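You operate a simulated robot arm through the tools that you are given. There is no shell and no other tool. Be economical: measure what you need, move in short steps, check, and stop when the job is done.

The job below is to be done with a simulated two-armed robot. You get a single attempt, and the scene is never put back.

JOB
Take the lid off the red jug and lay it down on the top of the green table. Fetch the notice card and set it on the wood table. Put the 15 pie from the top of the green table on the white table. Take the teal carton and leave it on the orange sheet. Do these in any order. Set down upright: notice card, teal carton.
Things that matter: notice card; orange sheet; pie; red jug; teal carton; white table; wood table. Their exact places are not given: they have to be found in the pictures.

Only the result counts: the job must be done as asked and must still hold three seconds after the hand-in. Knocking over, shifting, dropping, spilling or breaking anything else fails it. A push-on lid holds only when it is set on centred and level and pressed home; a screw cap is set on level and turned clockwise until tight. Flat cloth is picked up by pressing the open fingertips on it (5 to 10 N) and closing them slowly along it; thin cloth reads only 2 to 8 mm in the jaws.

ROBOT AND FRAMES
Two 7-joint arms with fingered hands on one trunk, on a base that drives. Base frame: it is fixed to the floor where the robot stands at the start and does not move with it; the origin is under the middle of the robot, x ahead of it, y to its left, z up; the surface under the hand at the start is at about z = 800. Units: mm, rad, N and s.
The left shoulder is at the start at [80, 198, 1432], the right one opposite. With the tool pointing down near the work surface each hand reaches from about 100 to 720 mm from the robot's upright axis, wherever it stands, measured 20 degrees to its own side. Places, roughly: notice card [0, 750, 750]; orange sheet [-5750, -3500, 750]; pie [0, 750, 750]; red jug (12x17x22 cm) [700, 0, 900]; teal carton [-1000, -2250, 1750]; white table [-5100, 600, 700]; wood table (22x32 cm) [-1160, 1420, 800]. Payload 4 kg a hand.
Tool frame (each hand has its own): the origin (TCP) lies between the finger pads and is the grasp point; the fingertips stand 26 mm ahead of it; z points along the fingers, y is the line along which they close. The gripper opens to 132 mm. The gripper's body begins 73 mm behind the TCP. The gripper is a hand of 4 fingers: y runs from the thumb to the fingers, the wrist lies at [0, 0, -239] in the tool frame, and closing takes about 1.5 s.
Orientation is told as [roll, pitch, yaw] about the base's x, y, z axes, in that order, counted from this pose: with the fingers straight down and closing along the base's y, the tool's x points along the base's -x, its y along +y and its z along -z.

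CONTROLS
- The arms move only by the tool send_rows. It takes "left_steps", "right_steps" or both (then of equal length, played together; a hand with none holds still); each is a list of rows, each a list of 7 numbers: the turn, a rotation vector about the tool's x, y, z in rad, then the shift along the tool's x, y, z in mm, then the gripper command, from -1 (fully open) to 1 (shut), values between in proportion. In form: [[wx, wy, wz, tx, ty, tz, gripper], ...]. A call has 1 to 20 rows; each row is the pose to reach, as a shift and turn from the pose commanded when the call began, along the tool's axes at that moment. Rows are played at 5 a second. More than 50 mm and 0.15 rad between two rows, or a gripper value outside its range, and nothing of the call is played. A pose out of reach is approached as far as the arm can. The call stops where the force on the tool passes 40 N (or 10 N more than at its start, if that is more) or the arm is blocked; 0.2 s more then pass. The fingers move at their own pace (about 72 mm/s each) and stop on an object; they squeeze with about 24 N. The grip force told is the motor's: it shows also when the fingers shut on nothing. Time passes only in rows, and 0.2 s behind the last, so rows that repeat a pose let the fingers close. It gives the time, the measured TCP pose, the force on the tool (base axes), the opening and the grip force at its end, in the units of the frame above (readings bear some noise), with the torque about the TCP (base axes, N m) and any sound that the robot's microphone picked up, and new pictures: "show" is both (left out), scene, wrist or none (wrist: the cameras of the hands that moved).
- Cameras (640 x 400 px; columns grow to the right, rows downward): "scene" is now at [64.6, 64.6, 1577.8]; the picture's right is [0.79, -0.62, -0.00], its down [-0.55, -0.70, -0.46] and it looks along [0.29, 0.37, -0.89] (base axes); focal length 232 px, centre (320, 200). "left" rides on the left gripper at [-68, 2, -97] in its tool frame; the picture's right is [-0.02, -1.00, 0.00], its down [0.82, -0.02, -0.58] and it looks along [0.58, -0.01, 0.82] (tool axes); focal length 270 px, centre (320, 200). "right" rides on the right gripper at [68, 2, -97] in its tool frame; the picture's right is [-0.03, 1.00, 0.00], its down [-0.82, -0.02, -0.58] and it looks along [-0.58, -0.01, 0.82] (tool axes); focal length 270 px, centre (320, 200).
- slide_trunk(by): slides the trunk up (or, below 0, down) by that many mm; the arms and the scene camera ride with it, the base frame stays. It gives what a move gives, with no picture.
- steer(legs): drives the robot by 1 to 6 legs, each [ahead, left, turn to the left] in mm, mm and rad, along the robot's own axes; the way and the turn of a leg run together, so that a leg with both is an arc; at most 1500 mm and 3.142 rad a leg. The arms and the cameras ride along, it lands a little off, and it stops where it bumps. It gives what a move gives, and a new picture of the scene camera.
- hand_shape(shape, hand): the hand has 4 fingers and takes this shape, open, in about a second: jaw (thumb against the fingers, like two jaws); tri (thumb and two fingers); tip (a fingertip pinch); poke (one finger out to press); point (the index stretched); flat (the hand flat); cup (the hand cupped); fist (a fist). The gripper value then closes the fingers along that shape, each until it touches; the sizes above hold for jaw. It gives what a move gives, with no picture.
- head_to(pan, tilt): turns the head with the scene camera to pan (to the left, within 1.501 rad either way) and tilt (down, from -0.506 to 1.204), counted from straight ahead of the robot. It gives what a move gives, and a new picture of the scene camera.
- locate(camera, pixels): for up to 12 pixels [column, row] of the newest picture of that camera ("zoom" is the newest enlarged one), the place [x, y, z] in the base frame of the surface seen there, good to about 3 mm, but the place of the scene camera against the robot may be out by one fixed shift of up to 25 mm in any direction. No time passes.
- enlarge(camera, box): a new picture of the part [left, top, right, bottom] of that camera's present view, enlarged. No time passes.
- sign_off(): hands the job in; it is judged then, once.

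Work in short steps. Measure before you move; look again where a grasp or a placing could have gone wrong, and mend it. You have 110 turns and 260 pictures in all, those below and enlarged ones among them. Open the grippers and draw the arms clear of the work before you hand the job in, unless the task says otherwise.

The tools are called by a JSON object that holds its "method" and its "body". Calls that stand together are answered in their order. send_rows: Moves the arms, as the interface text tells. Its arguments: {"type":"object","properties":{"left_steps":{"type":"array","items":{"type":"array","items":{"type":"number"}}},"right_steps":{"type":"array","items":{"type":"array","items":{"type":"number"}}},"show":{"type":"string","enum":["both","scene","wrist","none"]}},"required":[]} The other tools are called the same way: slide_trunk (by) slides the trunk up or down; hand_shape (shape, hand) gives the hand a shape; steer (legs) drives the base; head_to (pan, tilt) turns the head that bears the scene camera; locate (camera, pixels) gives the place of the surface under pixels of a picture; enlarge (camera, box) takes an enlarged picture of a part of a camera's view; sign_off () hands the job in.

At the start:

```text
time_s: 0.0
left_eef_pos: [358.9, 388.4, 999.1]
left_ee_rot: [0.001, 0.0, 0.001]
left_force: [-0.5, -0.9, 0.3]
left_wrist_torque: [-0.01, 0.0, 0.01]
left_gripper_width: 132.1
left_grasp_force: 0.0
left_shape: jaw
right_eef_pos: [634.8, 14.6, 1167.5]
right_ee_rot: [0.0, 0.002, 0.0]
right_force: [-0.4, -0.4, -0.4]
right_wrist_torque: [-0.01, 0.01, -0.02]
right_gripper_width: 132.2
right_grasp_force: 0.0
right_shape: jaw
trunk travel left (down, up): [-742.0, 98.0]
robot x, y, heading: [-3.7, 1.3, 0.002]
head pan, tilt: [0.908, 1.089]
```

scene: 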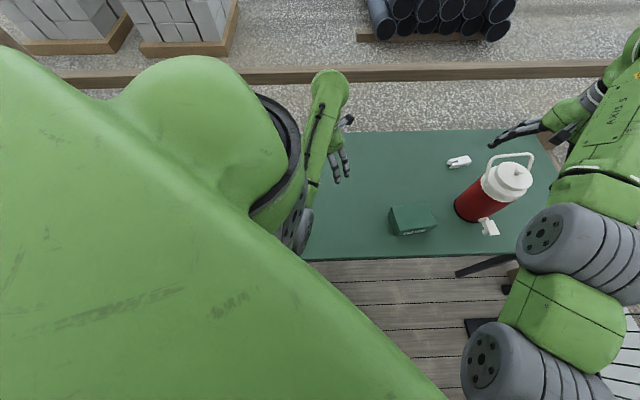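
right: 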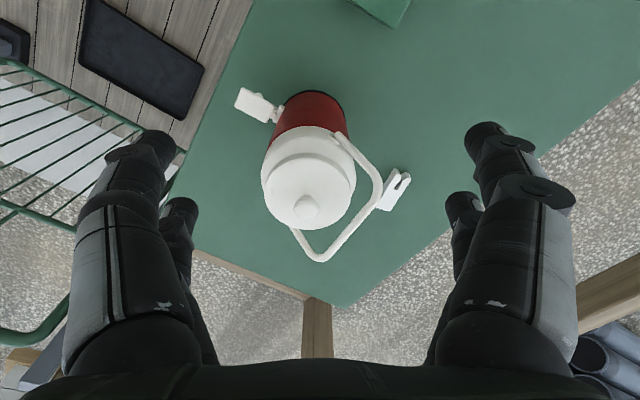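
left: 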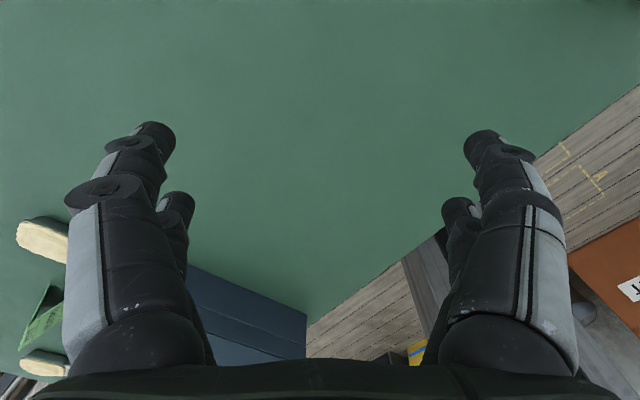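

The scene shows the jug at about (490,190) on the green table. I look left to see the pie and notice card.

{"method": "head_to", "body": {"pan": 1.4, "tilt": 0.7}}

{"method": "head_to", "body": {"pan": 0.0, "tilt": 0.9}}

```text
time_s: 0.9
left_eef_pos: [357.9, 388.0, 999.3]
left_ee_rot: [0.002, 0.002, 0.0]
left_force: [0.0, -0.3, 1.6]
left_wrist_torque: [-0.02, 0.0, 0.0]
left_gripper_width: 131.8
left_grasp_force: 0.2
left_shape: jaw
right_eef_pos: [633.3, 14.5, 1167.7]
right_ee_rot: [-0.001, 0.001, 0.0]
right_force: [-0.6, -0.1, 0.3]
right_wrist_torque: [-0.03, -0.01, 0.01]
right_gripper_width: 131.8
right_grasp_force: 0.2
right_shape: jaw
trunk travel left (down, up): [-742.0, 98.0]
robot x, y, heading: [0.9, -1.5, -0.002]
head pan, tilt: [1.4, 0.7]
```

scene: 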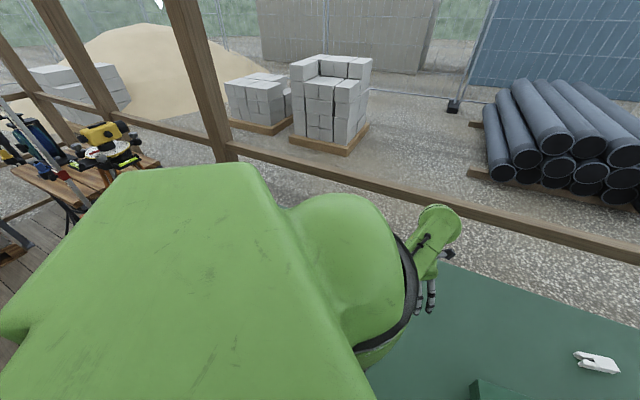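

```text
time_s: 2.5
left_eef_pos: [359.9, 388.7, 1000.1]
left_ee_rot: [0.001, 0.0, 0.0]
left_force: [-0.4, 0.2, 0.0]
left_wrist_torque: [-0.01, -0.02, -0.01]
left_gripper_width: 131.9
left_grasp_force: 0.0
left_shape: jaw
right_eef_pos: [634.0, 15.4, 1167.5]
right_ee_rot: [0.0, 0.0, -0.001]
right_force: [-0.5, 0.2, -1.4]
right_wrist_torque: [0.0, 0.0, -0.04]
right_gripper_width: 132.2
right_grasp_force: 0.0
right_shape: jaw
trunk travel left (down, up): [-742.0, 98.0]
robot x, y, heading: [4.8, 1.0, 0.004]
head pan, tilt: [0.0, 0.901]
```

scene: 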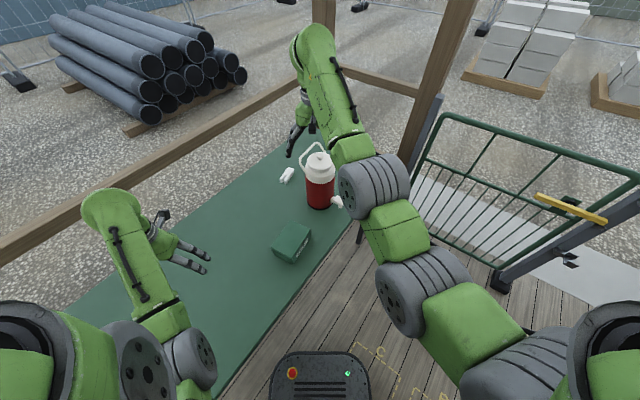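

Let me enlarge the jug in both views to understand the lid.

{"method": "enlarge", "body": {"camera": "scene", "box": [260, 130, 360, 220]}}

{"method": "enlarge", "body": {"camera": "right", "box": [220, 70, 420, 280]}}

{"method": "locate", "body": {"camera": "right", "pixels": [[307, 208], [275, 195], [345, 185], [306, 165], [320, 258], [305, 130], [395, 190], [380, 10], [262, 105], [300, 225]]}}

```text
4.44 times, centred on (310, 175) of scene
```

zoom: 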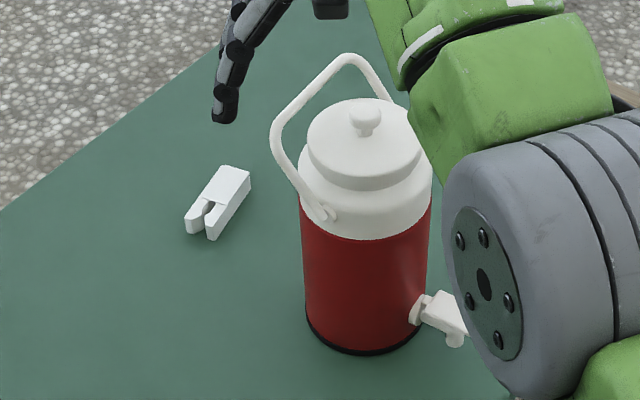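

```text
1.90 times, centred on (320, 175) of right
```

zoom: 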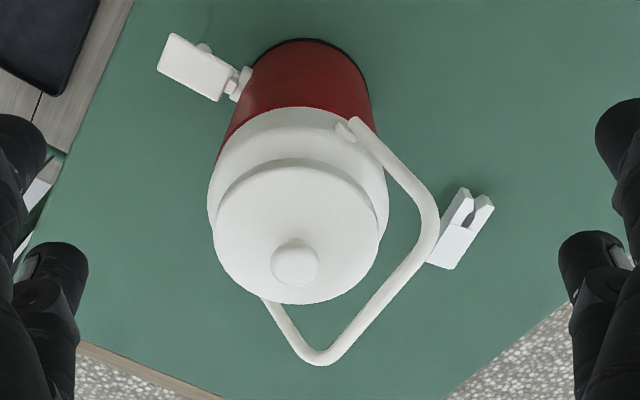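

```text
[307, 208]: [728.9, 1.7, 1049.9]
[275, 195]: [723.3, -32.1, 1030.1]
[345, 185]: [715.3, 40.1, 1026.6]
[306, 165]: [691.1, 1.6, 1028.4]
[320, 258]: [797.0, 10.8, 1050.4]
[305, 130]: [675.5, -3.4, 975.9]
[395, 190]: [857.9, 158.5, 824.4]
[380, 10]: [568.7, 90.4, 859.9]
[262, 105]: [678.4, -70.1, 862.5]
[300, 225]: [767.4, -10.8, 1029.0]
```

The lid has a knob at about (729, 2, 1050). I measure the bail handle points and the rim to plan a clear knob grasp.

{"method": "locate", "body": {"camera": "zoom", "pixels": [[345, 125], [400, 175], [432, 225], [390, 300], [320, 357], [275, 315], [294, 265], [278, 262], [312, 262], [218, 240], [378, 240], [340, 160]]}}

```text
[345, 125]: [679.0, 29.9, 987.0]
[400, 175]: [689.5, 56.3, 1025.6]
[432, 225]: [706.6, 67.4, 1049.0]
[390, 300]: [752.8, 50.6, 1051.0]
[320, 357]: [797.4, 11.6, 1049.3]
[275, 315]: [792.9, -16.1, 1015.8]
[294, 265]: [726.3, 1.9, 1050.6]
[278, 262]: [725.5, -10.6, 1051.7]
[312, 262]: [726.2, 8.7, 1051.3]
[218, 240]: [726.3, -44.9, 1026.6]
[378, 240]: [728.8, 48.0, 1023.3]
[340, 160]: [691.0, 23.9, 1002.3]
```

The bail's bar runs parallel to (0.85,-0.52), 46 mm from the knob, so I'll close the fingers along it. I check table edges for base clearance.

{"method": "locate", "body": {"camera": "scene", "pixels": [[355, 238], [290, 320], [230, 385], [291, 245], [288, 175], [318, 160], [430, 150], [280, 150], [316, 155]]}}

{"method": "head_to", "body": {"pan": 0.3, "tilt": 1.2}}

{"method": "head_to", "body": {"pan": -1.4, "tilt": 0.5}}

```text
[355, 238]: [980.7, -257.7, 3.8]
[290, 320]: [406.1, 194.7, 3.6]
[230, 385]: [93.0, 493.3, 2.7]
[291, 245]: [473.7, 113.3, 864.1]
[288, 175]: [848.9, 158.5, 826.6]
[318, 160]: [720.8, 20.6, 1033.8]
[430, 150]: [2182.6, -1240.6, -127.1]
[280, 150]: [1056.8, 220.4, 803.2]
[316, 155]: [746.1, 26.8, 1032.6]
```

```text
time_s: 3.3
left_eef_pos: [360.4, 388.8, 999.8]
left_ee_rot: [0.001, 0.0, 0.0]
left_force: [1.0, -0.3, 0.4]
left_wrist_torque: [-0.01, 0.0, 0.02]
left_gripper_width: 131.9
left_grasp_force: 0.0
left_shape: jaw
right_eef_pos: [635.0, 15.8, 1167.4]
right_ee_rot: [0.0, -0.003, 0.0]
right_force: [-0.7, 0.8, -0.2]
right_wrist_torque: [-0.01, 0.0, 0.0]
right_gripper_width: 131.9
right_grasp_force: 0.1
right_shape: jaw
trunk travel left (down, up): [-742.0, 98.0]
robot x, y, heading: [0.2, -1.1, 0.001]
head pan, tilt: [0.3, 1.201]
```

scene: 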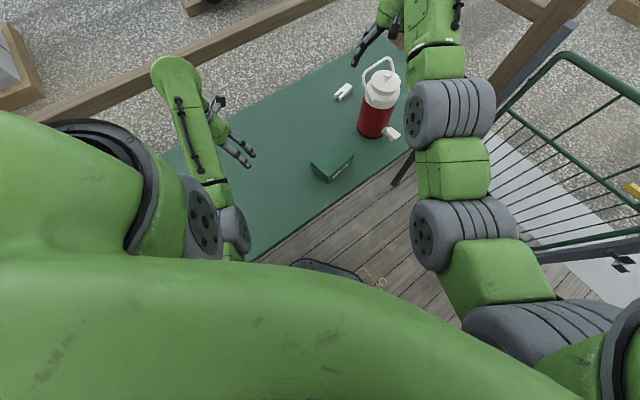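

```text
time_s: 5.0
left_eef_pos: [359.0, 388.5, 999.7]
left_ee_rot: [0.003, -0.001, 0.0]
left_force: [-0.7, 0.6, -0.7]
left_wrist_torque: [-0.01, -0.03, 0.01]
left_gripper_width: 131.9
left_grasp_force: 0.1
left_shape: jaw
right_eef_pos: [633.5, 15.9, 1166.6]
right_ee_rot: [-0.001, 0.0, 0.0]
right_force: [0.0, 0.3, 0.4]
right_wrist_torque: [0.02, -0.02, 0.06]
right_gripper_width: 132.3
right_grasp_force: 0.0
right_shape: jaw
trunk travel left (down, up): [-742.0, 98.0]
robot x, y, heading: [-1.2, 3.8, 0.004]
head pan, tilt: [-1.4, 0.499]
```

scene: 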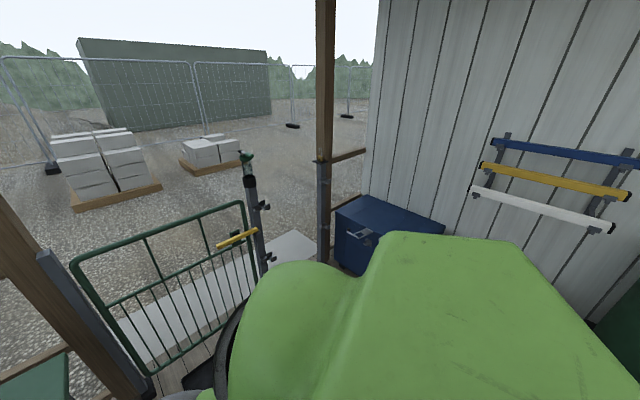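

The jug is near the reach limit, so I slide the base slightly along the table edge (both hands are clear above everything).

{"method": "steer", "body": {"legs": [[90, -76, 0]]}}

```text
time_s: 6.2
left_eef_pos: [445.9, 316.4, 1000.3]
left_ee_rot: [-0.001, -0.004, 0.002]
left_force: [-0.2, 0.0, 0.4]
left_wrist_torque: [-0.02, -0.03, 0.01]
left_gripper_width: 132.1
left_grasp_force: 0.0
left_shape: jaw
right_eef_pos: [722.4, -53.4, 1169.4]
right_ee_rot: [-0.002, -0.002, 0.004]
right_force: [0.6, -0.2, -0.6]
right_wrist_torque: [0.02, -0.01, -0.01]
right_gripper_width: 131.8
right_grasp_force: 0.1
right_shape: jaw
trunk travel left (down, up): [-742.0, 98.0]
robot x, y, heading: [92.6, -79.7, 0.006]
head pan, tilt: [-1.4, 0.499]
```

scene: 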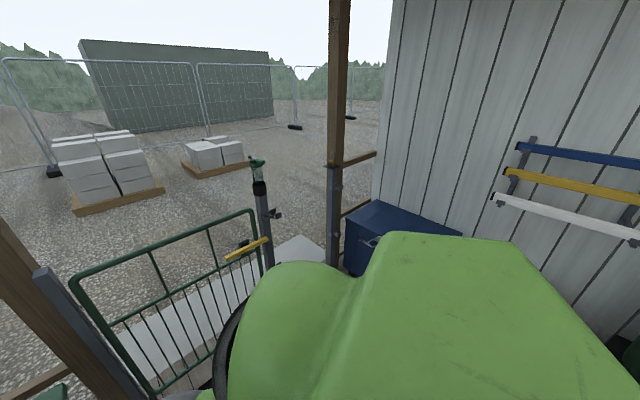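

I move the right hand over the knob, turning it yaw +1.02 with half-open fingers, still 55 mm above contact.

{"method": "send_rows", "body": {"right_steps": [[0, 0, -0.13, 0, 10, 0, 0], [0, 0, -0.26, 0, 20, 0, 0], [0, 0, -0.39, -2, 30, 0, 0], [0, 0, -0.52, -3, 40, 0, 0], [0, 0, -0.65, -5, 53, 0, 0], [0, 0, -0.78, -5, 53, 10, 0], [0, 0, -0.91, -5, 53, 20, 0], [0, 0, -1.02, -5, 53, 30, 0], [0, 0, -1.02, -5, 53, 30, 0]], "show": "wrist"}}

```text
time_s: 8.2
left_eef_pos: [447.1, 315.2, 1000.1]
left_ee_rot: [0.003, 0.0, 0.004]
left_force: [0.5, 0.3, -0.2]
left_wrist_torque: [0.0, -0.01, 0.03]
left_gripper_width: 131.9
left_grasp_force: 0.0
left_shape: jaw
right_eef_pos: [729.1, -3.1, 1137.0]
right_ee_rot: [0.001, 0.0, 1.026]
right_force: [0.6, -0.9, 0.1]
right_wrist_torque: [-0.02, -0.01, 0.02]
right_gripper_width: 66.5
right_grasp_force: 0.1
right_shape: jaw
trunk travel left (down, up): [-742.0, 98.0]
robot x, y, heading: [87.2, -75.1, 0.001]
head pan, tilt: [-1.4, 0.499]
```

right: 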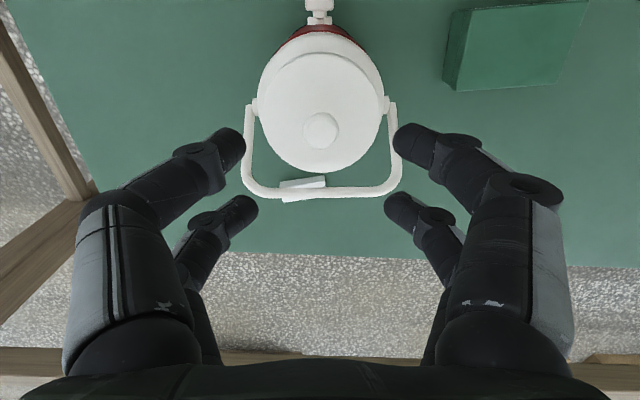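

I look closer at the finger layout, since a small knob may slip between paired fingers.

{"method": "enlarge", "body": {"camera": "right", "box": [60, 90, 580, 400]}}

{"method": "locate", "body": {"camera": "right", "pixels": [[232, 140], [245, 205], [408, 138], [395, 205], [210, 180], [320, 130], [320, 187], [246, 130], [391, 120], [320, 60], [262, 110], [380, 110]]}}

{"method": "hand_shape", "body": {"hand": "left", "shape": "tip"}}

{"method": "enlarge", "body": {"camera": "left", "box": [0, 0, 640, 400]}}

```text
1.23 times, centred on (320, 245) of right
```

zoom: 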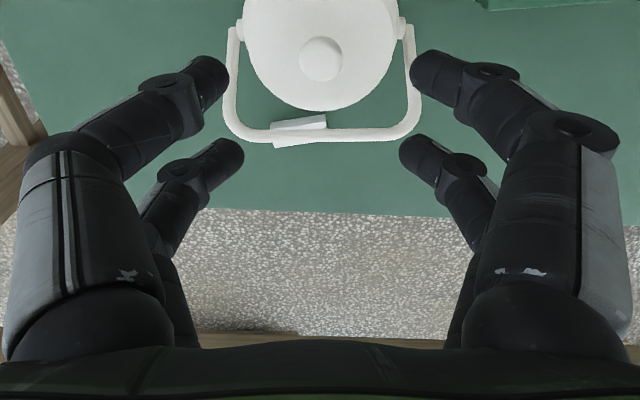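

```text
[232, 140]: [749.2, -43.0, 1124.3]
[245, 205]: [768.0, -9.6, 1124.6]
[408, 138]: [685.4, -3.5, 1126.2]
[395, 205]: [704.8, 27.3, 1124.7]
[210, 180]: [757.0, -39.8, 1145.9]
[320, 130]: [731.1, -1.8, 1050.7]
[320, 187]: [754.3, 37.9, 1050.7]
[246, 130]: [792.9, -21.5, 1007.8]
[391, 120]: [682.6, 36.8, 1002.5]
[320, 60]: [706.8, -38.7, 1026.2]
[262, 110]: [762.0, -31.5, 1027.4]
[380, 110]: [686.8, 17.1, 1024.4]
```

```text
time_s: 9.1
left_eef_pos: [448.6, 313.8, 1000.4]
left_ee_rot: [0.002, 0.001, 0.003]
left_force: [0.1, -0.3, 0.6]
left_wrist_torque: [0.0, 0.01, -0.01]
left_gripper_width: 132.0
left_grasp_force: 0.1
left_shape: tip
right_eef_pos: [729.7, -4.6, 1137.3]
right_ee_rot: [0.001, -0.002, 1.025]
right_force: [0.1, -0.2, 0.3]
right_wrist_torque: [0.0, -0.01, 0.03]
right_gripper_width: 66.9
right_grasp_force: 0.0
right_shape: jaw
trunk travel left (down, up): [-742.0, 98.0]
robot x, y, heading: [89.9, -74.4, -0.0]
head pan, tilt: [-1.4, 0.499]
```

```text
1.00 times, centred on (320, 200) of left (not enlarged: the box is as wide or as high as the picture)
```

zoom: 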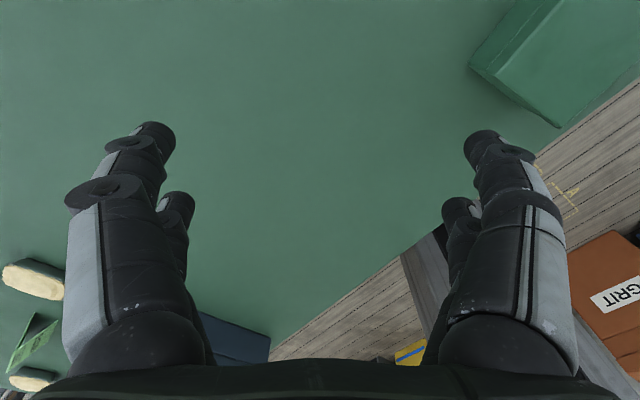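

The digit pairs are 38 mm apart, so the 20 mm knob could pass between them. I test how the "tip" shape closes on the free left hand.

{"method": "send_rows", "body": {"left_steps": [[0, 0, 0, 0, 0, 0, 0.5], [0, 0, 0, 0, 0, 0, 1], [0, 0, 0, 0, 0, 0, 1], [0, 0, 0, 0, 0, 0, 1], [0, 0, 0, 0, 0, 0, 1], [0, 0, 0, 0, 0, 0, 1], [0, 0, 0, 0, 0, 0, 1]], "show": "wrist"}}

```text
time_s: 10.7
left_eef_pos: [448.0, 314.6, 999.9]
left_ee_rot: [0.001, 0.0, 0.004]
left_force: [-0.3, -0.5, -0.3]
left_wrist_torque: [0.0, -0.03, -0.01]
left_gripper_width: 0.0
left_grasp_force: 23.3
left_shape: tip
right_eef_pos: [728.1, -3.3, 1137.6]
right_ee_rot: [0.001, -0.001, 1.024]
right_force: [0.0, -0.3, -0.3]
right_wrist_torque: [-0.02, 0.0, 0.0]
right_gripper_width: 66.6
right_grasp_force: 0.0
right_shape: jaw
trunk travel left (down, up): [-742.0, 98.0]
robot x, y, heading: [89.6, -70.8, 0.003]
head pan, tilt: [-1.4, 0.499]
```

left: 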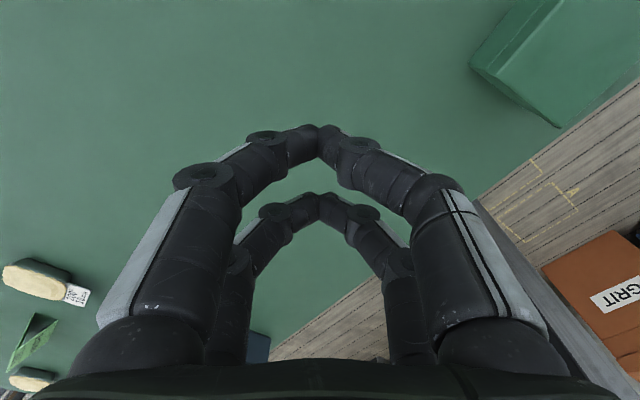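

Tip shape keeps the same pair spacing, so I stay with jaw. I descend centred on the knob to TCP z≈1057 and close, reading the width.

{"method": "send_rows", "body": {"right_steps": [[0, 0, 0, 0, 0, 20, 0], [0, 0, 0, 0, 0, 40, 0], [0, 0, 0, 0, 0, 55, 0], [0, 0, 0, 0, 0, 65, 0], [0, 0, 0, 0, 0, 74, 0], [0, 0, 0, 0, 0, 80, 0], [0, 0, 0, 0, 0, 80, 0]], "show": "wrist"}}

{"method": "send_rows", "body": {"right_steps": [[0, 0, 0, 0, 0, 0, 0.3], [0, 0, 0, 0, 0, 0, 0.5], [0, 0, 0, 0, 0, 0, 0.7], [0, 0, 0, 0, 0, 0, 0.9], [0, 0, 0, 0, 0, 0, 1], [0, 0, 0, 0, 0, 0, 1], [0, 0, 0, 0, 0, 0, 1]], "show": "wrist"}}

```text
time_s: 12.3
left_eef_pos: [448.7, 314.6, 999.8]
left_ee_rot: [0.002, -0.003, 0.005]
left_force: [0.2, 0.2, -1.0]
left_wrist_torque: [-0.01, -0.01, 0.0]
left_gripper_width: 0.2
left_grasp_force: 23.4
left_shape: tip
right_eef_pos: [729.2, -3.4, 1056.6]
right_ee_rot: [-0.001, 0.0, 1.025]
right_force: [0.6, -0.3, 0.4]
right_wrist_torque: [0.0, 0.01, -0.02]
right_gripper_width: 66.6
right_grasp_force: 0.2
right_shape: jaw
trunk travel left (down, up): [-742.0, 98.0]
robot x, y, heading: [84.8, -70.6, 0.003]
head pan, tilt: [-1.4, 0.499]
```

right: 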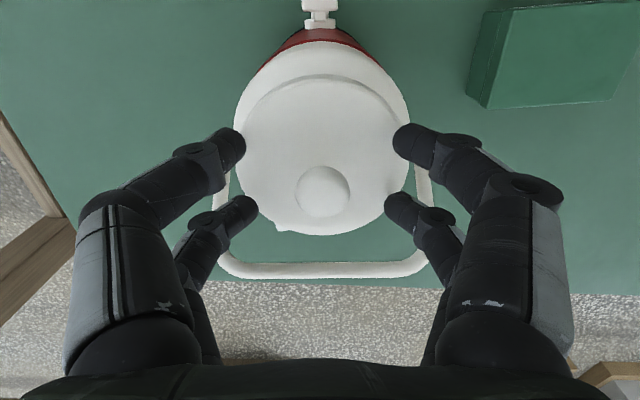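

```text
time_s: 13.9
left_eef_pos: [448.5, 316.0, 1000.0]
left_ee_rot: [0.003, 0.001, 0.003]
left_force: [0.6, 0.7, -0.7]
left_wrist_torque: [0.01, -0.03, -0.03]
left_gripper_width: 0.0
left_grasp_force: 24.0
left_shape: tip
right_eef_pos: [729.1, -2.7, 1057.8]
right_ee_rot: [-0.001, -0.001, 1.025]
right_force: [1.6, 1.0, 2.2]
right_wrist_torque: [-0.09, 0.0, 0.04]
right_gripper_width: 0.1
right_grasp_force: 23.8
right_shape: jaw
trunk travel left (down, up): [-742.0, 98.0]
robot x, y, heading: [89.5, -75.1, -0.0]
head pan, tilt: [-1.4, 0.499]
heard: snap
```

right: 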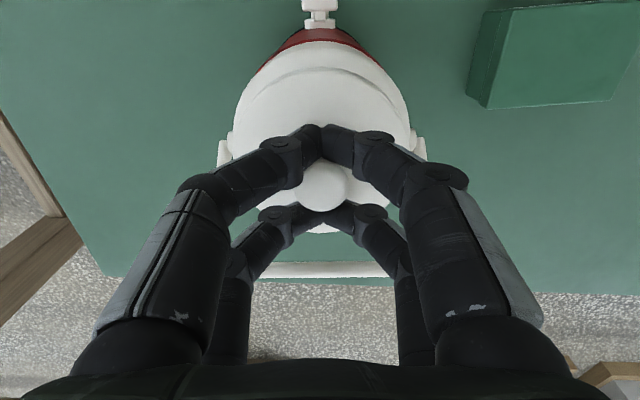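

A "snap" was heard and the fingers closed around the knob. I look closely before doing anything.

{"method": "enlarge", "body": {"camera": "right", "box": [210, 20, 440, 290]}}

{"method": "head_to", "body": {"pan": 0.15, "tilt": 0.75}}

{"method": "enlarge", "body": {"camera": "scene", "box": [240, 120, 400, 250]}}

```text
1.48 times, centred on (325, 155) of right
```

zoom: 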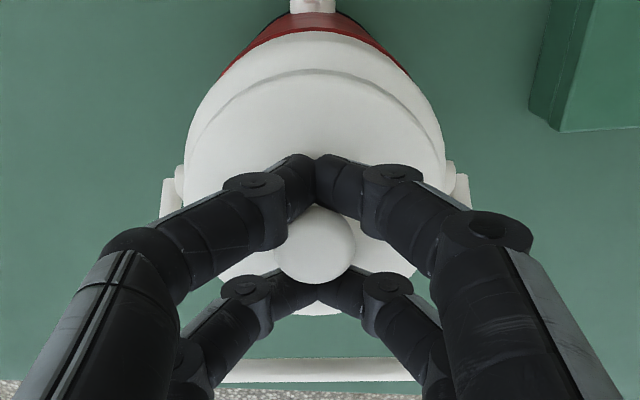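

```text
time_s: 15.6
left_eef_pos: [447.2, 314.7, 999.7]
left_ee_rot: [0.002, 0.0, 0.004]
left_force: [-0.6, 0.3, 0.8]
left_wrist_torque: [0.0, 0.0, 0.02]
left_gripper_width: 0.0
left_grasp_force: 24.4
left_shape: tip
right_eef_pos: [729.5, -2.3, 1057.6]
right_ee_rot: [0.0, 0.001, 1.025]
right_force: [1.4, 1.2, 3.7]
right_wrist_torque: [-0.13, 0.03, 0.03]
right_gripper_width: 0.2
right_grasp_force: 24.4
right_shape: jaw
trunk travel left (down, up): [-742.0, 98.0]
robot x, y, heading: [91.9, -79.1, 0.003]
head pan, tilt: [0.15, 0.75]
```

scene: 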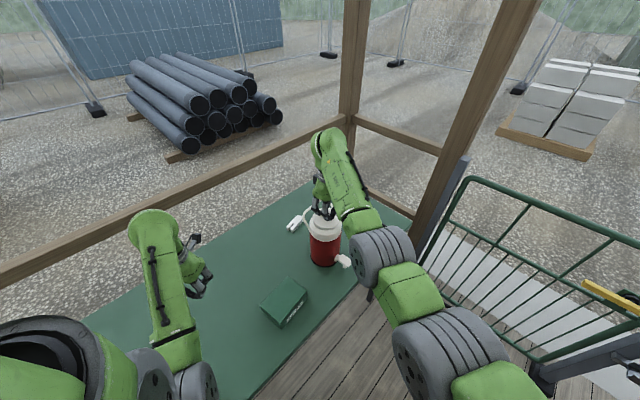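

```text
3.08 times, centred on (320, 185) of scene
```

zoom: 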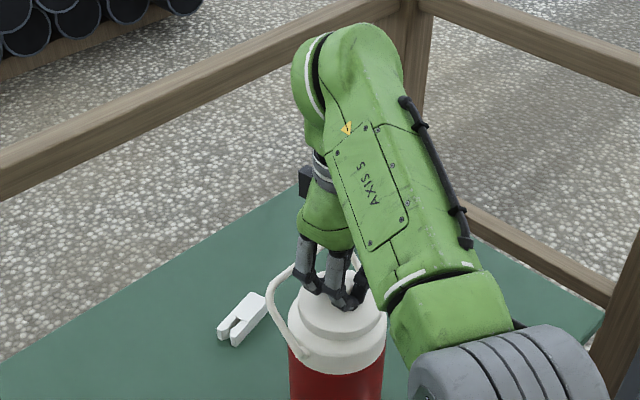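

The lid seems caged under its mushroom knob, and the force is small. I lift slowly 15 mm, edging slightly away from the bail bar, and look.

{"method": "send_rows", "body": {"right_steps": [[0, 0, 0, 0, 0, -3, 1], [0, 0, 0, 0, 0, -6, 1], [0, 0, 0, 0, 0, -9, 1], [0, 0, 0, 1, 0, -12, 1], [0, 0, 0, 2, 0, -15, 1], [0, 0, 0, 2, 0, -15, 1]], "show": "wrist"}}

{"method": "enlarge", "body": {"camera": "scene", "box": [280, 170, 370, 280]}}

```text
time_s: 16.9
left_eef_pos: [447.8, 315.3, 999.1]
left_ee_rot: [0.002, -0.001, 0.004]
left_force: [-0.5, -0.2, 0.7]
left_wrist_torque: [-0.02, 0.01, 0.02]
left_gripper_width: 0.0
left_grasp_force: 23.9
left_shape: tip
right_eef_pos: [729.4, -4.1, 1072.3]
right_ee_rot: [0.0, 0.0, 1.024]
right_force: [0.6, 0.7, 0.1]
right_wrist_torque: [-0.02, -0.01, -0.03]
right_gripper_width: 0.1
right_grasp_force: 24.3
right_shape: jaw
trunk travel left (down, up): [-742.0, 98.0]
robot x, y, heading: [93.2, -77.1, -0.001]
head pan, tilt: [0.15, 0.75]
```

right: 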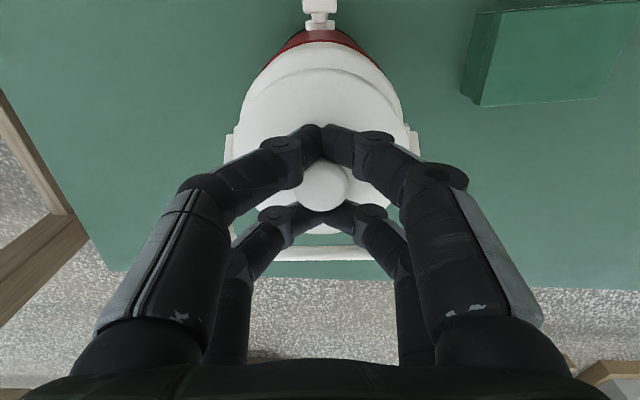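

```text
3.64 times, centred on (325, 225) of scene
```

zoom: 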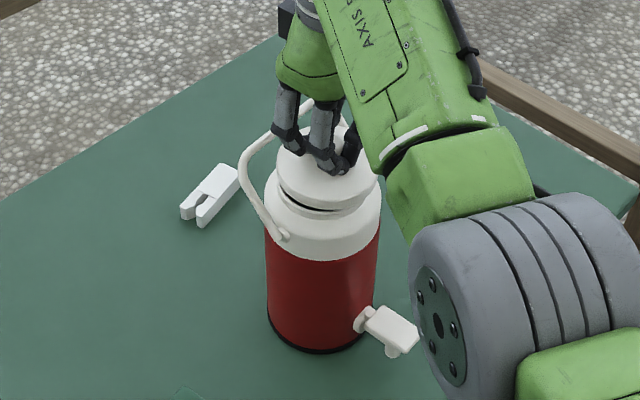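

The lid came free cleanly. I lift it well above the handle, and raise the left hand too so the trunk can be lowered for reach.

{"method": "send_rows", "body": {"right_steps": [[0, 0, 0, 2, 0, -10, 1], [0, 0, 0, 3, 0, -20, 1], [0, 0, 0, 4, 0, -35, 1], [0, 0, 0, 4, 0, -50, 1], [0, 0, 0, 4, 0, -70, 1], [0, 0, 0, 4, 0, -90, 1], [0, 0, 0, 4, 0, -90, 1]], "left_steps": [[0, 0, 0, 0, 0, -25, 1], [0, 0, 0, 0, 0, -50, 1], [0, 0, 0, 0, 0, -75, 1], [0, 0, 0, 0, 0, -100, 1], [0, 0, 0, 0, 0, -125, 1], [0, 0, 0, 0, 0, -150, 1], [0, 0, 0, 0, 0, -150, 1]], "show": "both"}}

```text
time_s: 18.6
left_eef_pos: [480.7, 335.6, 1024.5]
left_ee_rot: [0.002, -0.001, 0.006]
left_force: [0.5, 0.3, 0.4]
left_wrist_torque: [-0.04, 0.0, -0.01]
left_gripper_width: 0.0
left_grasp_force: 23.8
left_shape: tip
left hand out of reach, approached as far as the arm can: row 1, 2, 3, 4, 5, 6, 7
right_eef_pos: [728.4, -8.0, 1163.1]
right_ee_rot: [0.0, -0.001, 1.025]
right_force: [0.2, -0.3, -1.0]
right_wrist_torque: [-0.01, 0.03, -0.01]
right_gripper_width: 0.2
right_grasp_force: 23.4
right_shape: jaw
trunk travel left (down, up): [-742.0, 98.0]
robot x, y, heading: [91.0, -74.4, 0.001]
head pan, tilt: [0.15, 0.75]
```

scene: 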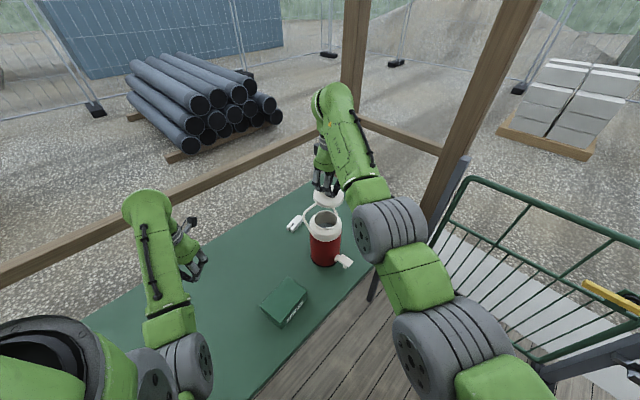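
right: 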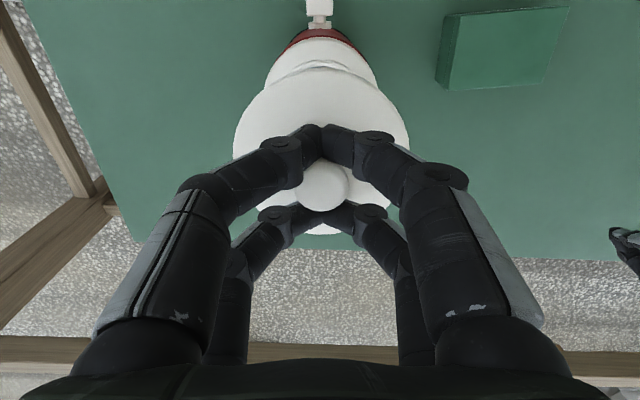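
left: 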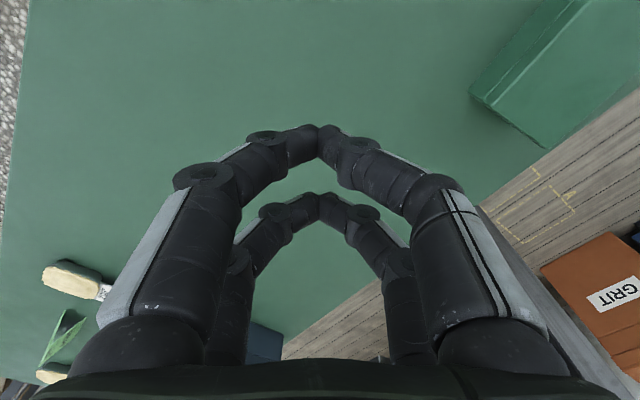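

Left stays at 1024, with only bare table under it, so a 130 mm trunk drop is safe. First I carry the lid high to about (640,170), a bare area.

{"method": "send_rows", "body": {"right_steps": [[0, 0, 0, -14, 21, 0, 1], [0, 0, 0, -27, 42, 0, 1], [0, 0, 0, -40, 63, 0, 1], [0, 0, 0, -53, 84, 0, 1], [0, 0, 0, -66, 105, 0, 1], [0, 0, 0, -80, 126, 0, 1], [0, 0, 0, -93, 147, 0, 1], [0, 0, 0, -106, 168, 0, 1], [0, 0, 0, -106, 168, 0, 1]], "show": "both"}}

```text
time_s: 20.6
left_eef_pos: [479.4, 335.6, 1025.7]
left_ee_rot: [0.0, -0.002, 0.003]
left_force: [-0.1, 0.0, -0.3]
left_wrist_torque: [-0.03, 0.03, 0.0]
left_gripper_width: 0.0
left_grasp_force: 24.3
left_shape: tip
right_eef_pos: [637.2, 167.9, 1164.6]
right_ee_rot: [-0.001, -0.001, 1.025]
right_force: [0.9, 0.7, -0.3]
right_wrist_torque: [-0.01, 0.0, -0.02]
right_gripper_width: 0.1
right_grasp_force: 23.7
right_shape: jaw
trunk travel left (down, up): [-742.0, 98.0]
robot x, y, heading: [92.3, -74.2, 0.008]
head pan, tilt: [0.15, 0.75]
```

scene: 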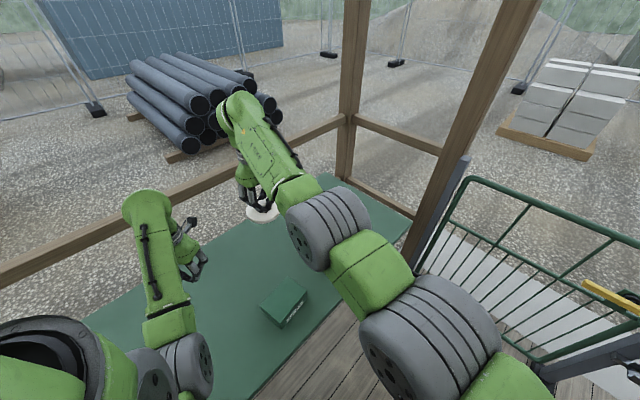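
right: 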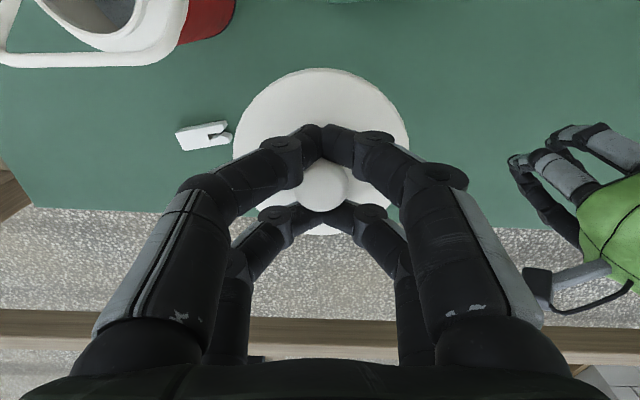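

The lid is over bare table. Lower the trunk by 130 mm.

{"method": "slide_trunk", "body": {"by": -130}}

{"method": "send_rows", "body": {"right_steps": [[0, 0, 0, 0, 0, 25, 1], [0, 0, 0, 0, 0, 50, 1], [0, 0, 0, 0, 0, 75, 1], [0, 0, 0, 0, 0, 100, 1], [0, 0, 0, 0, 0, 115, 1], [0, 0, 0, 0, 0, 125, 1], [0, 0, 0, 0, 0, 125, 1]], "show": "both"}}

```text
time_s: 22.1
left_eef_pos: [479.1, 336.6, 894.9]
left_ee_rot: [0.003, 0.0, 0.003]
left_force: [-0.3, 0.1, -0.7]
left_wrist_torque: [0.01, 0.0, 0.02]
left_gripper_width: 0.1
left_grasp_force: 23.2
left_shape: tip
right_eef_pos: [637.9, 166.8, 1033.4]
right_ee_rot: [-0.001, 0.001, 1.025]
right_force: [0.5, -0.6, -0.9]
right_wrist_torque: [0.01, 0.0, -0.01]
right_gripper_width: 0.0
right_grasp_force: 23.9
right_shape: jaw
trunk travel left (down, up): [-612.0, 228.0]
robot x, y, heading: [90.0, -74.4, 0.001]
head pan, tilt: [0.15, 0.75]
```

```text
time_s: 23.7
left_eef_pos: [478.6, 335.2, 895.2]
left_ee_rot: [0.001, -0.003, 0.003]
left_force: [-0.4, 0.2, -0.5]
left_wrist_torque: [-0.01, 0.0, 0.02]
left_gripper_width: 0.1
left_grasp_force: 24.2
left_shape: tip
right_eef_pos: [637.3, 167.9, 908.6]
right_ee_rot: [0.001, 0.0, 1.025]
right_force: [0.9, 0.5, 0.3]
right_wrist_torque: [0.0, 0.02, 0.01]
right_gripper_width: 0.1
right_grasp_force: 23.9
right_shape: jaw
trunk travel left (down, up): [-612.0, 228.0]
robot x, y, heading: [92.1, -77.2, 0.005]
head pan, tilt: [0.15, 0.75]
```

scene: 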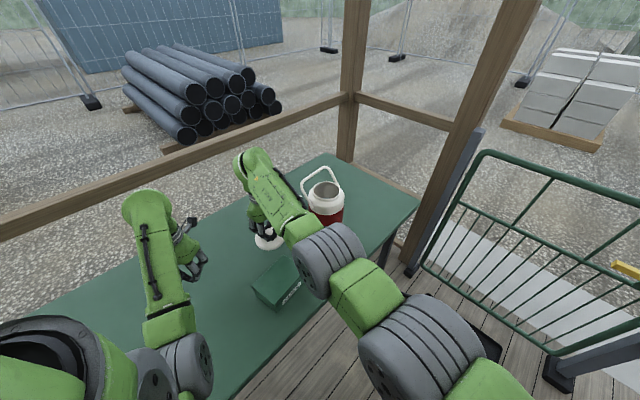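
right: 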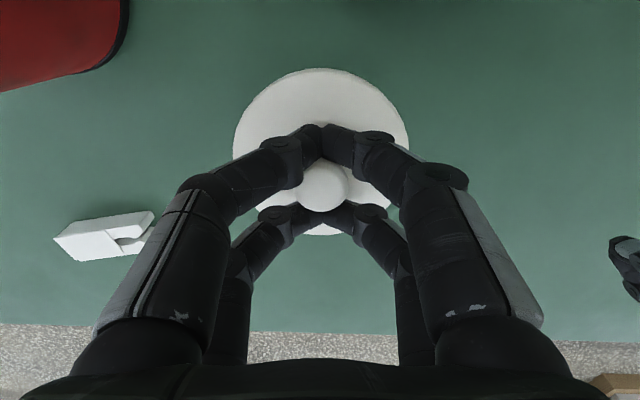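

Lid is roughly 40 mm above the table; I lower in small steps until it touches.

{"method": "send_rows", "body": {"right_steps": [[0, 0, 0, 0, 0, 8, 1], [0, 0, 0, 0, 0, 16, 1], [0, 0, 0, 0, 0, 22, 1], [0, 0, 0, 0, 0, 28, 1], [0, 0, 0, 0, 0, 32, 1], [0, 0, 0, 0, 0, 36, 1], [0, 0, 0, 0, 0, 36, 1]], "show": "wrist"}}

{"method": "enlarge", "body": {"camera": "scene", "box": [220, 190, 330, 280]}}

{"method": "locate", "body": {"camera": "right", "pixels": [[250, 110], [320, 75], [200, 60], [460, 100], [550, 250]]}}

```text
time_s: 25.3
left_eef_pos: [480.3, 335.9, 895.5]
left_ee_rot: [0.002, -0.003, 0.003]
left_force: [0.5, -0.5, 0.4]
left_wrist_torque: [-0.01, 0.01, -0.01]
left_gripper_width: 0.2
left_grasp_force: 24.7
left_shape: tip
right_eef_pos: [637.4, 167.8, 872.7]
right_ee_rot: [0.0, -0.002, 1.024]
right_force: [0.4, 0.3, -2.1]
right_wrist_torque: [-0.01, 0.0, -0.01]
right_gripper_width: 0.0
right_grasp_force: 23.9
right_shape: jaw
trunk travel left (down, up): [-612.0, 228.0]
robot x, y, heading: [89.7, -75.1, 0.007]
head pan, tilt: [0.15, 0.75]
```

right: 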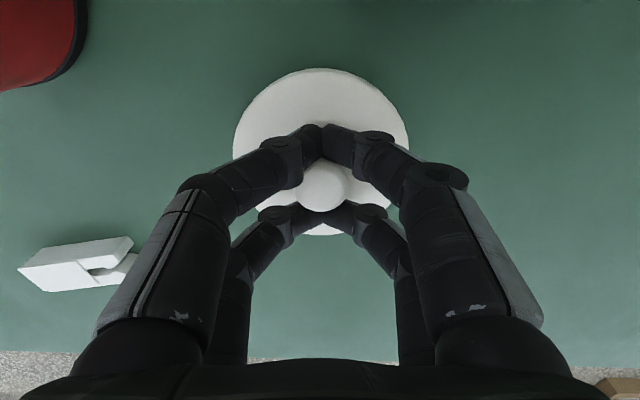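

```text
4.44 times, centred on (275, 235) of scene
```

zoom: 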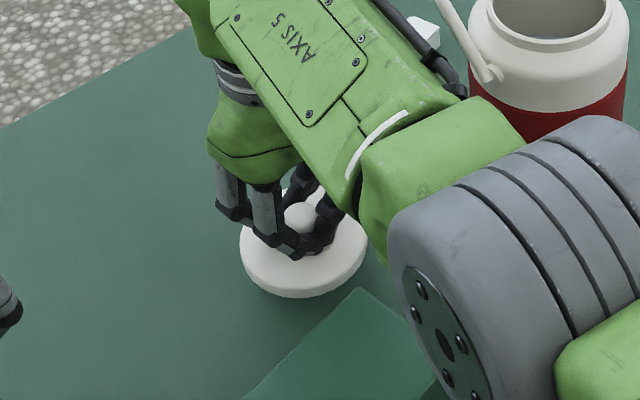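

```text
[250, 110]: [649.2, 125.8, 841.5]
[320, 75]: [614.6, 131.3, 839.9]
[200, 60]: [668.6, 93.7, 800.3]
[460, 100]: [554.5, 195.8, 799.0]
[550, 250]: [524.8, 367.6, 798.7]
```

Lid top is at 841, table at 800; I keep lowering finely.

{"method": "send_rows", "body": {"right_steps": [[0, 0, 0, 0, 0, 3, 1], [0, 0, 0, 0, 0, 6, 1], [0, 0, 0, 0, 0, 9, 1], [0, 0, 0, 0, 0, 12, 1], [0, 0, 0, 0, 0, 12, 1]], "show": "none"}}

```text
time_s: 26.5
left_eef_pos: [479.6, 336.3, 895.5]
left_ee_rot: [0.003, -0.001, 0.004]
left_force: [-0.2, -0.3, 0.3]
left_wrist_torque: [0.0, -0.02, -0.01]
left_gripper_width: 0.0
left_grasp_force: 24.0
left_shape: tip
right_eef_pos: [636.4, 167.6, 860.5]
right_ee_rot: [0.001, -0.001, 1.024]
right_force: [-0.2, 0.1, -0.5]
right_wrist_torque: [0.02, -0.01, 0.02]
right_gripper_width: 0.0
right_grasp_force: 24.2
right_shape: jaw
trunk travel left (down, up): [-612.0, 228.0]
robot x, y, heading: [91.4, -78.0, 0.005]
head pan, tilt: [0.15, 0.75]
```

No contact yet (860.5); continue in 3 mm steps.

{"method": "send_rows", "body": {"right_steps": [[0, 0, 0, 0, 0, 3, 1], [0, 0, 0, 0, 0, 6, 1], [0, 0, 0, 0, 0, 6, 1]], "show": "none"}}

{"method": "send_rows", "body": {"right_steps": [[0, 0, 0, 0, 0, 3, 1], [0, 0, 0, 0, 0, 6, 1], [0, 0, 0, 0, 0, 6, 1]], "show": "wrist"}}

{"method": "locate", "body": {"camera": "right", "pixels": [[250, 110], [320, 75], [385, 100], [200, 60]]}}

{"method": "enlarge", "body": {"camera": "scene", "box": [240, 215, 300, 265]}}

```text
time_s: 27.3
left_eef_pos: [478.9, 337.0, 895.5]
left_ee_rot: [0.001, -0.001, 0.003]
left_force: [0.8, 0.3, 0.0]
left_wrist_torque: [-0.01, -0.02, 0.0]
left_gripper_width: 0.0
left_grasp_force: 24.4
left_shape: tip
right_eef_pos: [635.5, 165.6, 854.6]
right_ee_rot: [0.0, 0.0, 1.026]
right_force: [0.6, -0.3, -1.3]
right_wrist_torque: [0.04, -0.01, -0.04]
right_gripper_width: 0.0
right_grasp_force: 24.2
right_shape: jaw
right hand out of reach, approached as far as the arm can: row 1, 2, 3
trunk travel left (down, up): [-612.0, 228.0]
robot x, y, heading: [92.0, -74.8, 0.007]
head pan, tilt: [0.15, 0.75]
```

```text
time_s: 28.1
left_eef_pos: [479.1, 336.8, 895.6]
left_ee_rot: [0.002, -0.002, 0.003]
left_force: [-0.2, -0.5, 0.6]
left_wrist_torque: [0.01, 0.01, 0.0]
left_gripper_width: 0.1
left_grasp_force: 23.8
left_shape: tip
right_eef_pos: [632.8, 166.1, 852.2]
right_ee_rot: [0.001, -0.005, 1.025]
right_force: [3.1, 2.7, 8.4]
right_wrist_torque: [-0.17, 0.01, 0.06]
right_gripper_width: 0.0
right_grasp_force: 24.0
right_shape: jaw
trunk travel left (down, up): [-612.0, 228.0]
robot x, y, heading: [89.6, -72.9, -0.003]
head pan, tilt: [0.15, 0.75]
```

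right: 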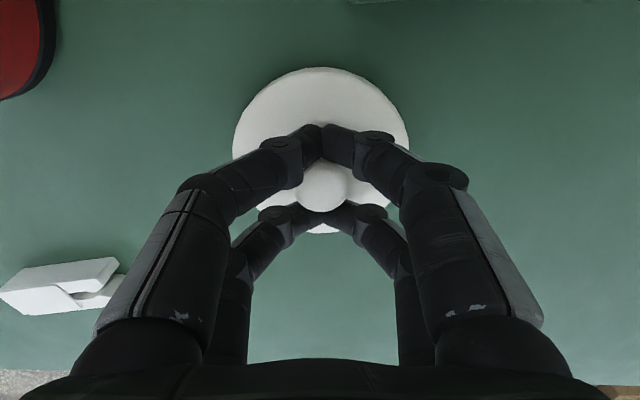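

```text
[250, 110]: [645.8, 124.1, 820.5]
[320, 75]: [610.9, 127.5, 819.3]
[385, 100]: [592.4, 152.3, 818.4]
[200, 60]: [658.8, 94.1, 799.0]
```

```text
8.00 times, centred on (270, 240) of scene
```

zoom: 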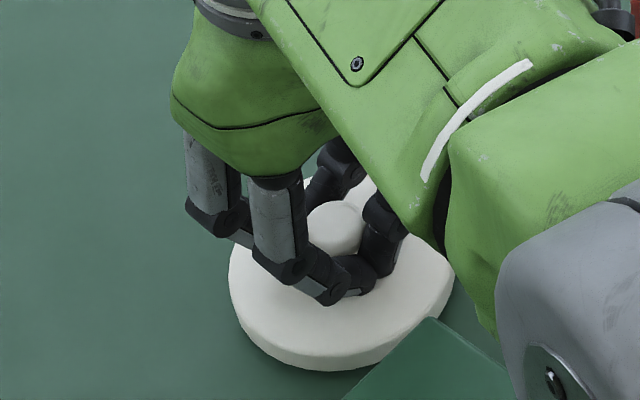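

Contact of 8 N with the lid flat on the table (top 820). I open and rise.

{"method": "send_rows", "body": {"right_steps": [[0, 0, 0, 0, 0, -1, 0.6], [0, 0, 0, 0, 0, -1, 0.2], [0, 0, 0, 0, 0, -1, -0.1], [0, 0, 0, 0, 0, -1, -0.1], [0, 0, 0, 0, 0, -1, -0.1], [0, 0, 0, 0, 0, -20, -0.1], [0, 0, 0, 0, 0, -50, -0.1], [0, 0, 0, 0, 0, -90, -0.1], [0, 0, 0, 0, 0, -130, -0.1], [0, 0, 0, 0, 0, -170, -0.1], [0, 0, 0, 0, 0, -170, -0.1]], "show": "wrist"}}

```text
time_s: 30.5
left_eef_pos: [480.0, 336.5, 895.4]
left_ee_rot: [0.002, -0.002, 0.003]
left_force: [0.4, 0.3, 0.5]
left_wrist_torque: [-0.03, -0.01, 0.0]
left_gripper_width: 0.1
left_grasp_force: 23.5
left_shape: tip
right_eef_pos: [634.9, 163.6, 1018.1]
right_ee_rot: [0.002, 0.001, 1.024]
right_force: [-0.4, 0.1, 0.1]
right_wrist_torque: [-0.02, 0.02, -0.01]
right_gripper_width: 72.0
right_grasp_force: 0.0
right_shape: jaw
trunk travel left (down, up): [-612.0, 228.0]
robot x, y, heading: [89.2, -73.5, 0.005]
head pan, tilt: [0.15, 0.75]
```

right: 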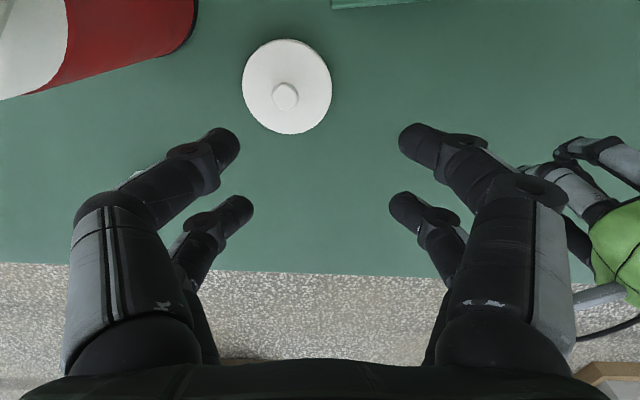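

The lid lies flat with knob up. Now I raise the trunk, pull the right hand back, and look to the left.

{"method": "slide_trunk", "body": {"by": 150}}

{"method": "send_rows", "body": {"right_steps": [[0, 0, 0.14, 14, -21, 0, 0], [0, 0, 0.28, 27, -42, 0, 0], [0, 0, 0.42, 40, -63, 0, 0], [0, 0, 0.56, 60, -84, 0, 0], [0, 0, 0.7, 85, -105, 0, 0], [0, 0, 0.84, 110, -126, 0, 0], [0, 0, 0.98, 140, -140, 0, 0], [0, 0, 1.02, 170, -150, 0, 0], [0, 0, 1.02, 190, -150, 0, 0]], "left_steps": [[0, 0, 0, 0, 0, 0, 0], [0, 0, 0, 10, -10, 0, -1], [0, 0, 0, 30, -30, 0, -1], [0, 0, 0, 50, -50, 0, -1], [0, 0, 0, 70, -60, 0, -1], [0, 0, 0, 90, -70, 0, -1], [0, 0, 0, 110, -70, 0, -1], [0, 0, 0, 130, -70, 0, -1], [0, 0, 0, 150, -70, 0, -1]], "show": "none"}}

{"method": "head_to", "body": {"pan": 1.3, "tilt": 0.9}}

```text
time_s: 32.3
left_eef_pos: [478.5, 336.8, 1044.9]
left_ee_rot: [0.002, -0.001, 0.004]
left_force: [0.2, 0.2, 0.6]
left_wrist_torque: [-0.01, 0.01, 0.0]
left_gripper_width: 0.0
left_grasp_force: 23.7
left_shape: tip
right_eef_pos: [634.4, 163.2, 1168.8]
right_ee_rot: [0.002, 0.0, 1.023]
right_force: [0.4, 0.4, -0.1]
right_wrist_torque: [-0.02, 0.01, -0.03]
right_gripper_width: 72.3
right_grasp_force: 0.0
right_shape: jaw
trunk travel left (down, up): [-762.0, 78.0]
robot x, y, heading: [90.0, -77.6, 0.003]
head pan, tilt: [0.15, 0.75]
```

```text
time_s: 33.6
left_eef_pos: [459.6, 305.7, 1098.5]
left_ee_rot: [0.127, -0.195, -0.013]
left_force: [-0.6, -0.1, 0.6]
left_wrist_torque: [-0.01, 0.0, -0.01]
left_gripper_width: 131.8
left_grasp_force: 0.0
left_shape: tip
left hand out of reach, approached as far as the arm can: row 2, 3, 4, 5, 6
right_eef_pos: [680.8, 29.0, 1171.4]
right_ee_rot: [0.002, -0.002, 0.294]
right_force: [-0.4, 0.1, -0.3]
right_wrist_torque: [0.0, -0.03, 0.01]
right_gripper_width: 66.6
right_grasp_force: 0.1
right_shape: jaw
trunk travel left (down, up): [-762.0, 78.0]
robot x, y, heading: [91.7, -73.8, 0.001]
head pan, tilt: [0.15, 0.75]
stopped in row 6 (left hand): the arm was blocked; the commanded pose is now the measured one
```

```text
time_s: 34.9
left_eef_pos: [460.6, 305.6, 1095.8]
left_ee_rot: [0.127, -0.193, -0.012]
left_force: [0.0, 0.6, -0.4]
left_wrist_torque: [-0.01, -0.01, -0.02]
left_gripper_width: 132.3
left_grasp_force: 0.1
left_shape: tip
right_eef_pos: [680.3, 32.3, 1169.9]
right_ee_rot: [-0.001, -0.002, 0.295]
right_force: [-0.4, 0.2, -0.8]
right_wrist_torque: [0.01, -0.05, -0.01]
right_gripper_width: 66.5
right_grasp_force: 0.1
right_shape: jaw
trunk travel left (down, up): [-762.0, 78.0]
robot x, y, heading: [87.8, -74.1, 0.002]
head pan, tilt: [1.3, 0.901]
```

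scene: 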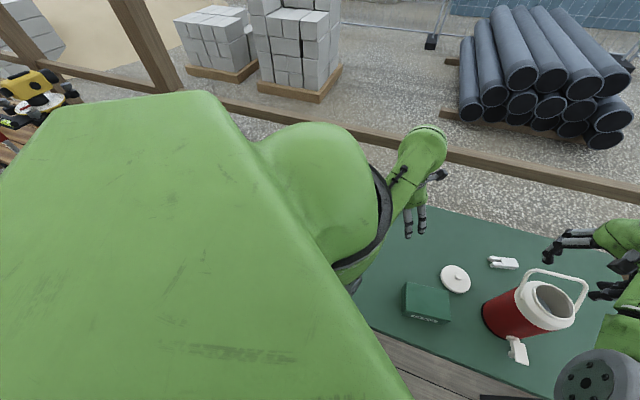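

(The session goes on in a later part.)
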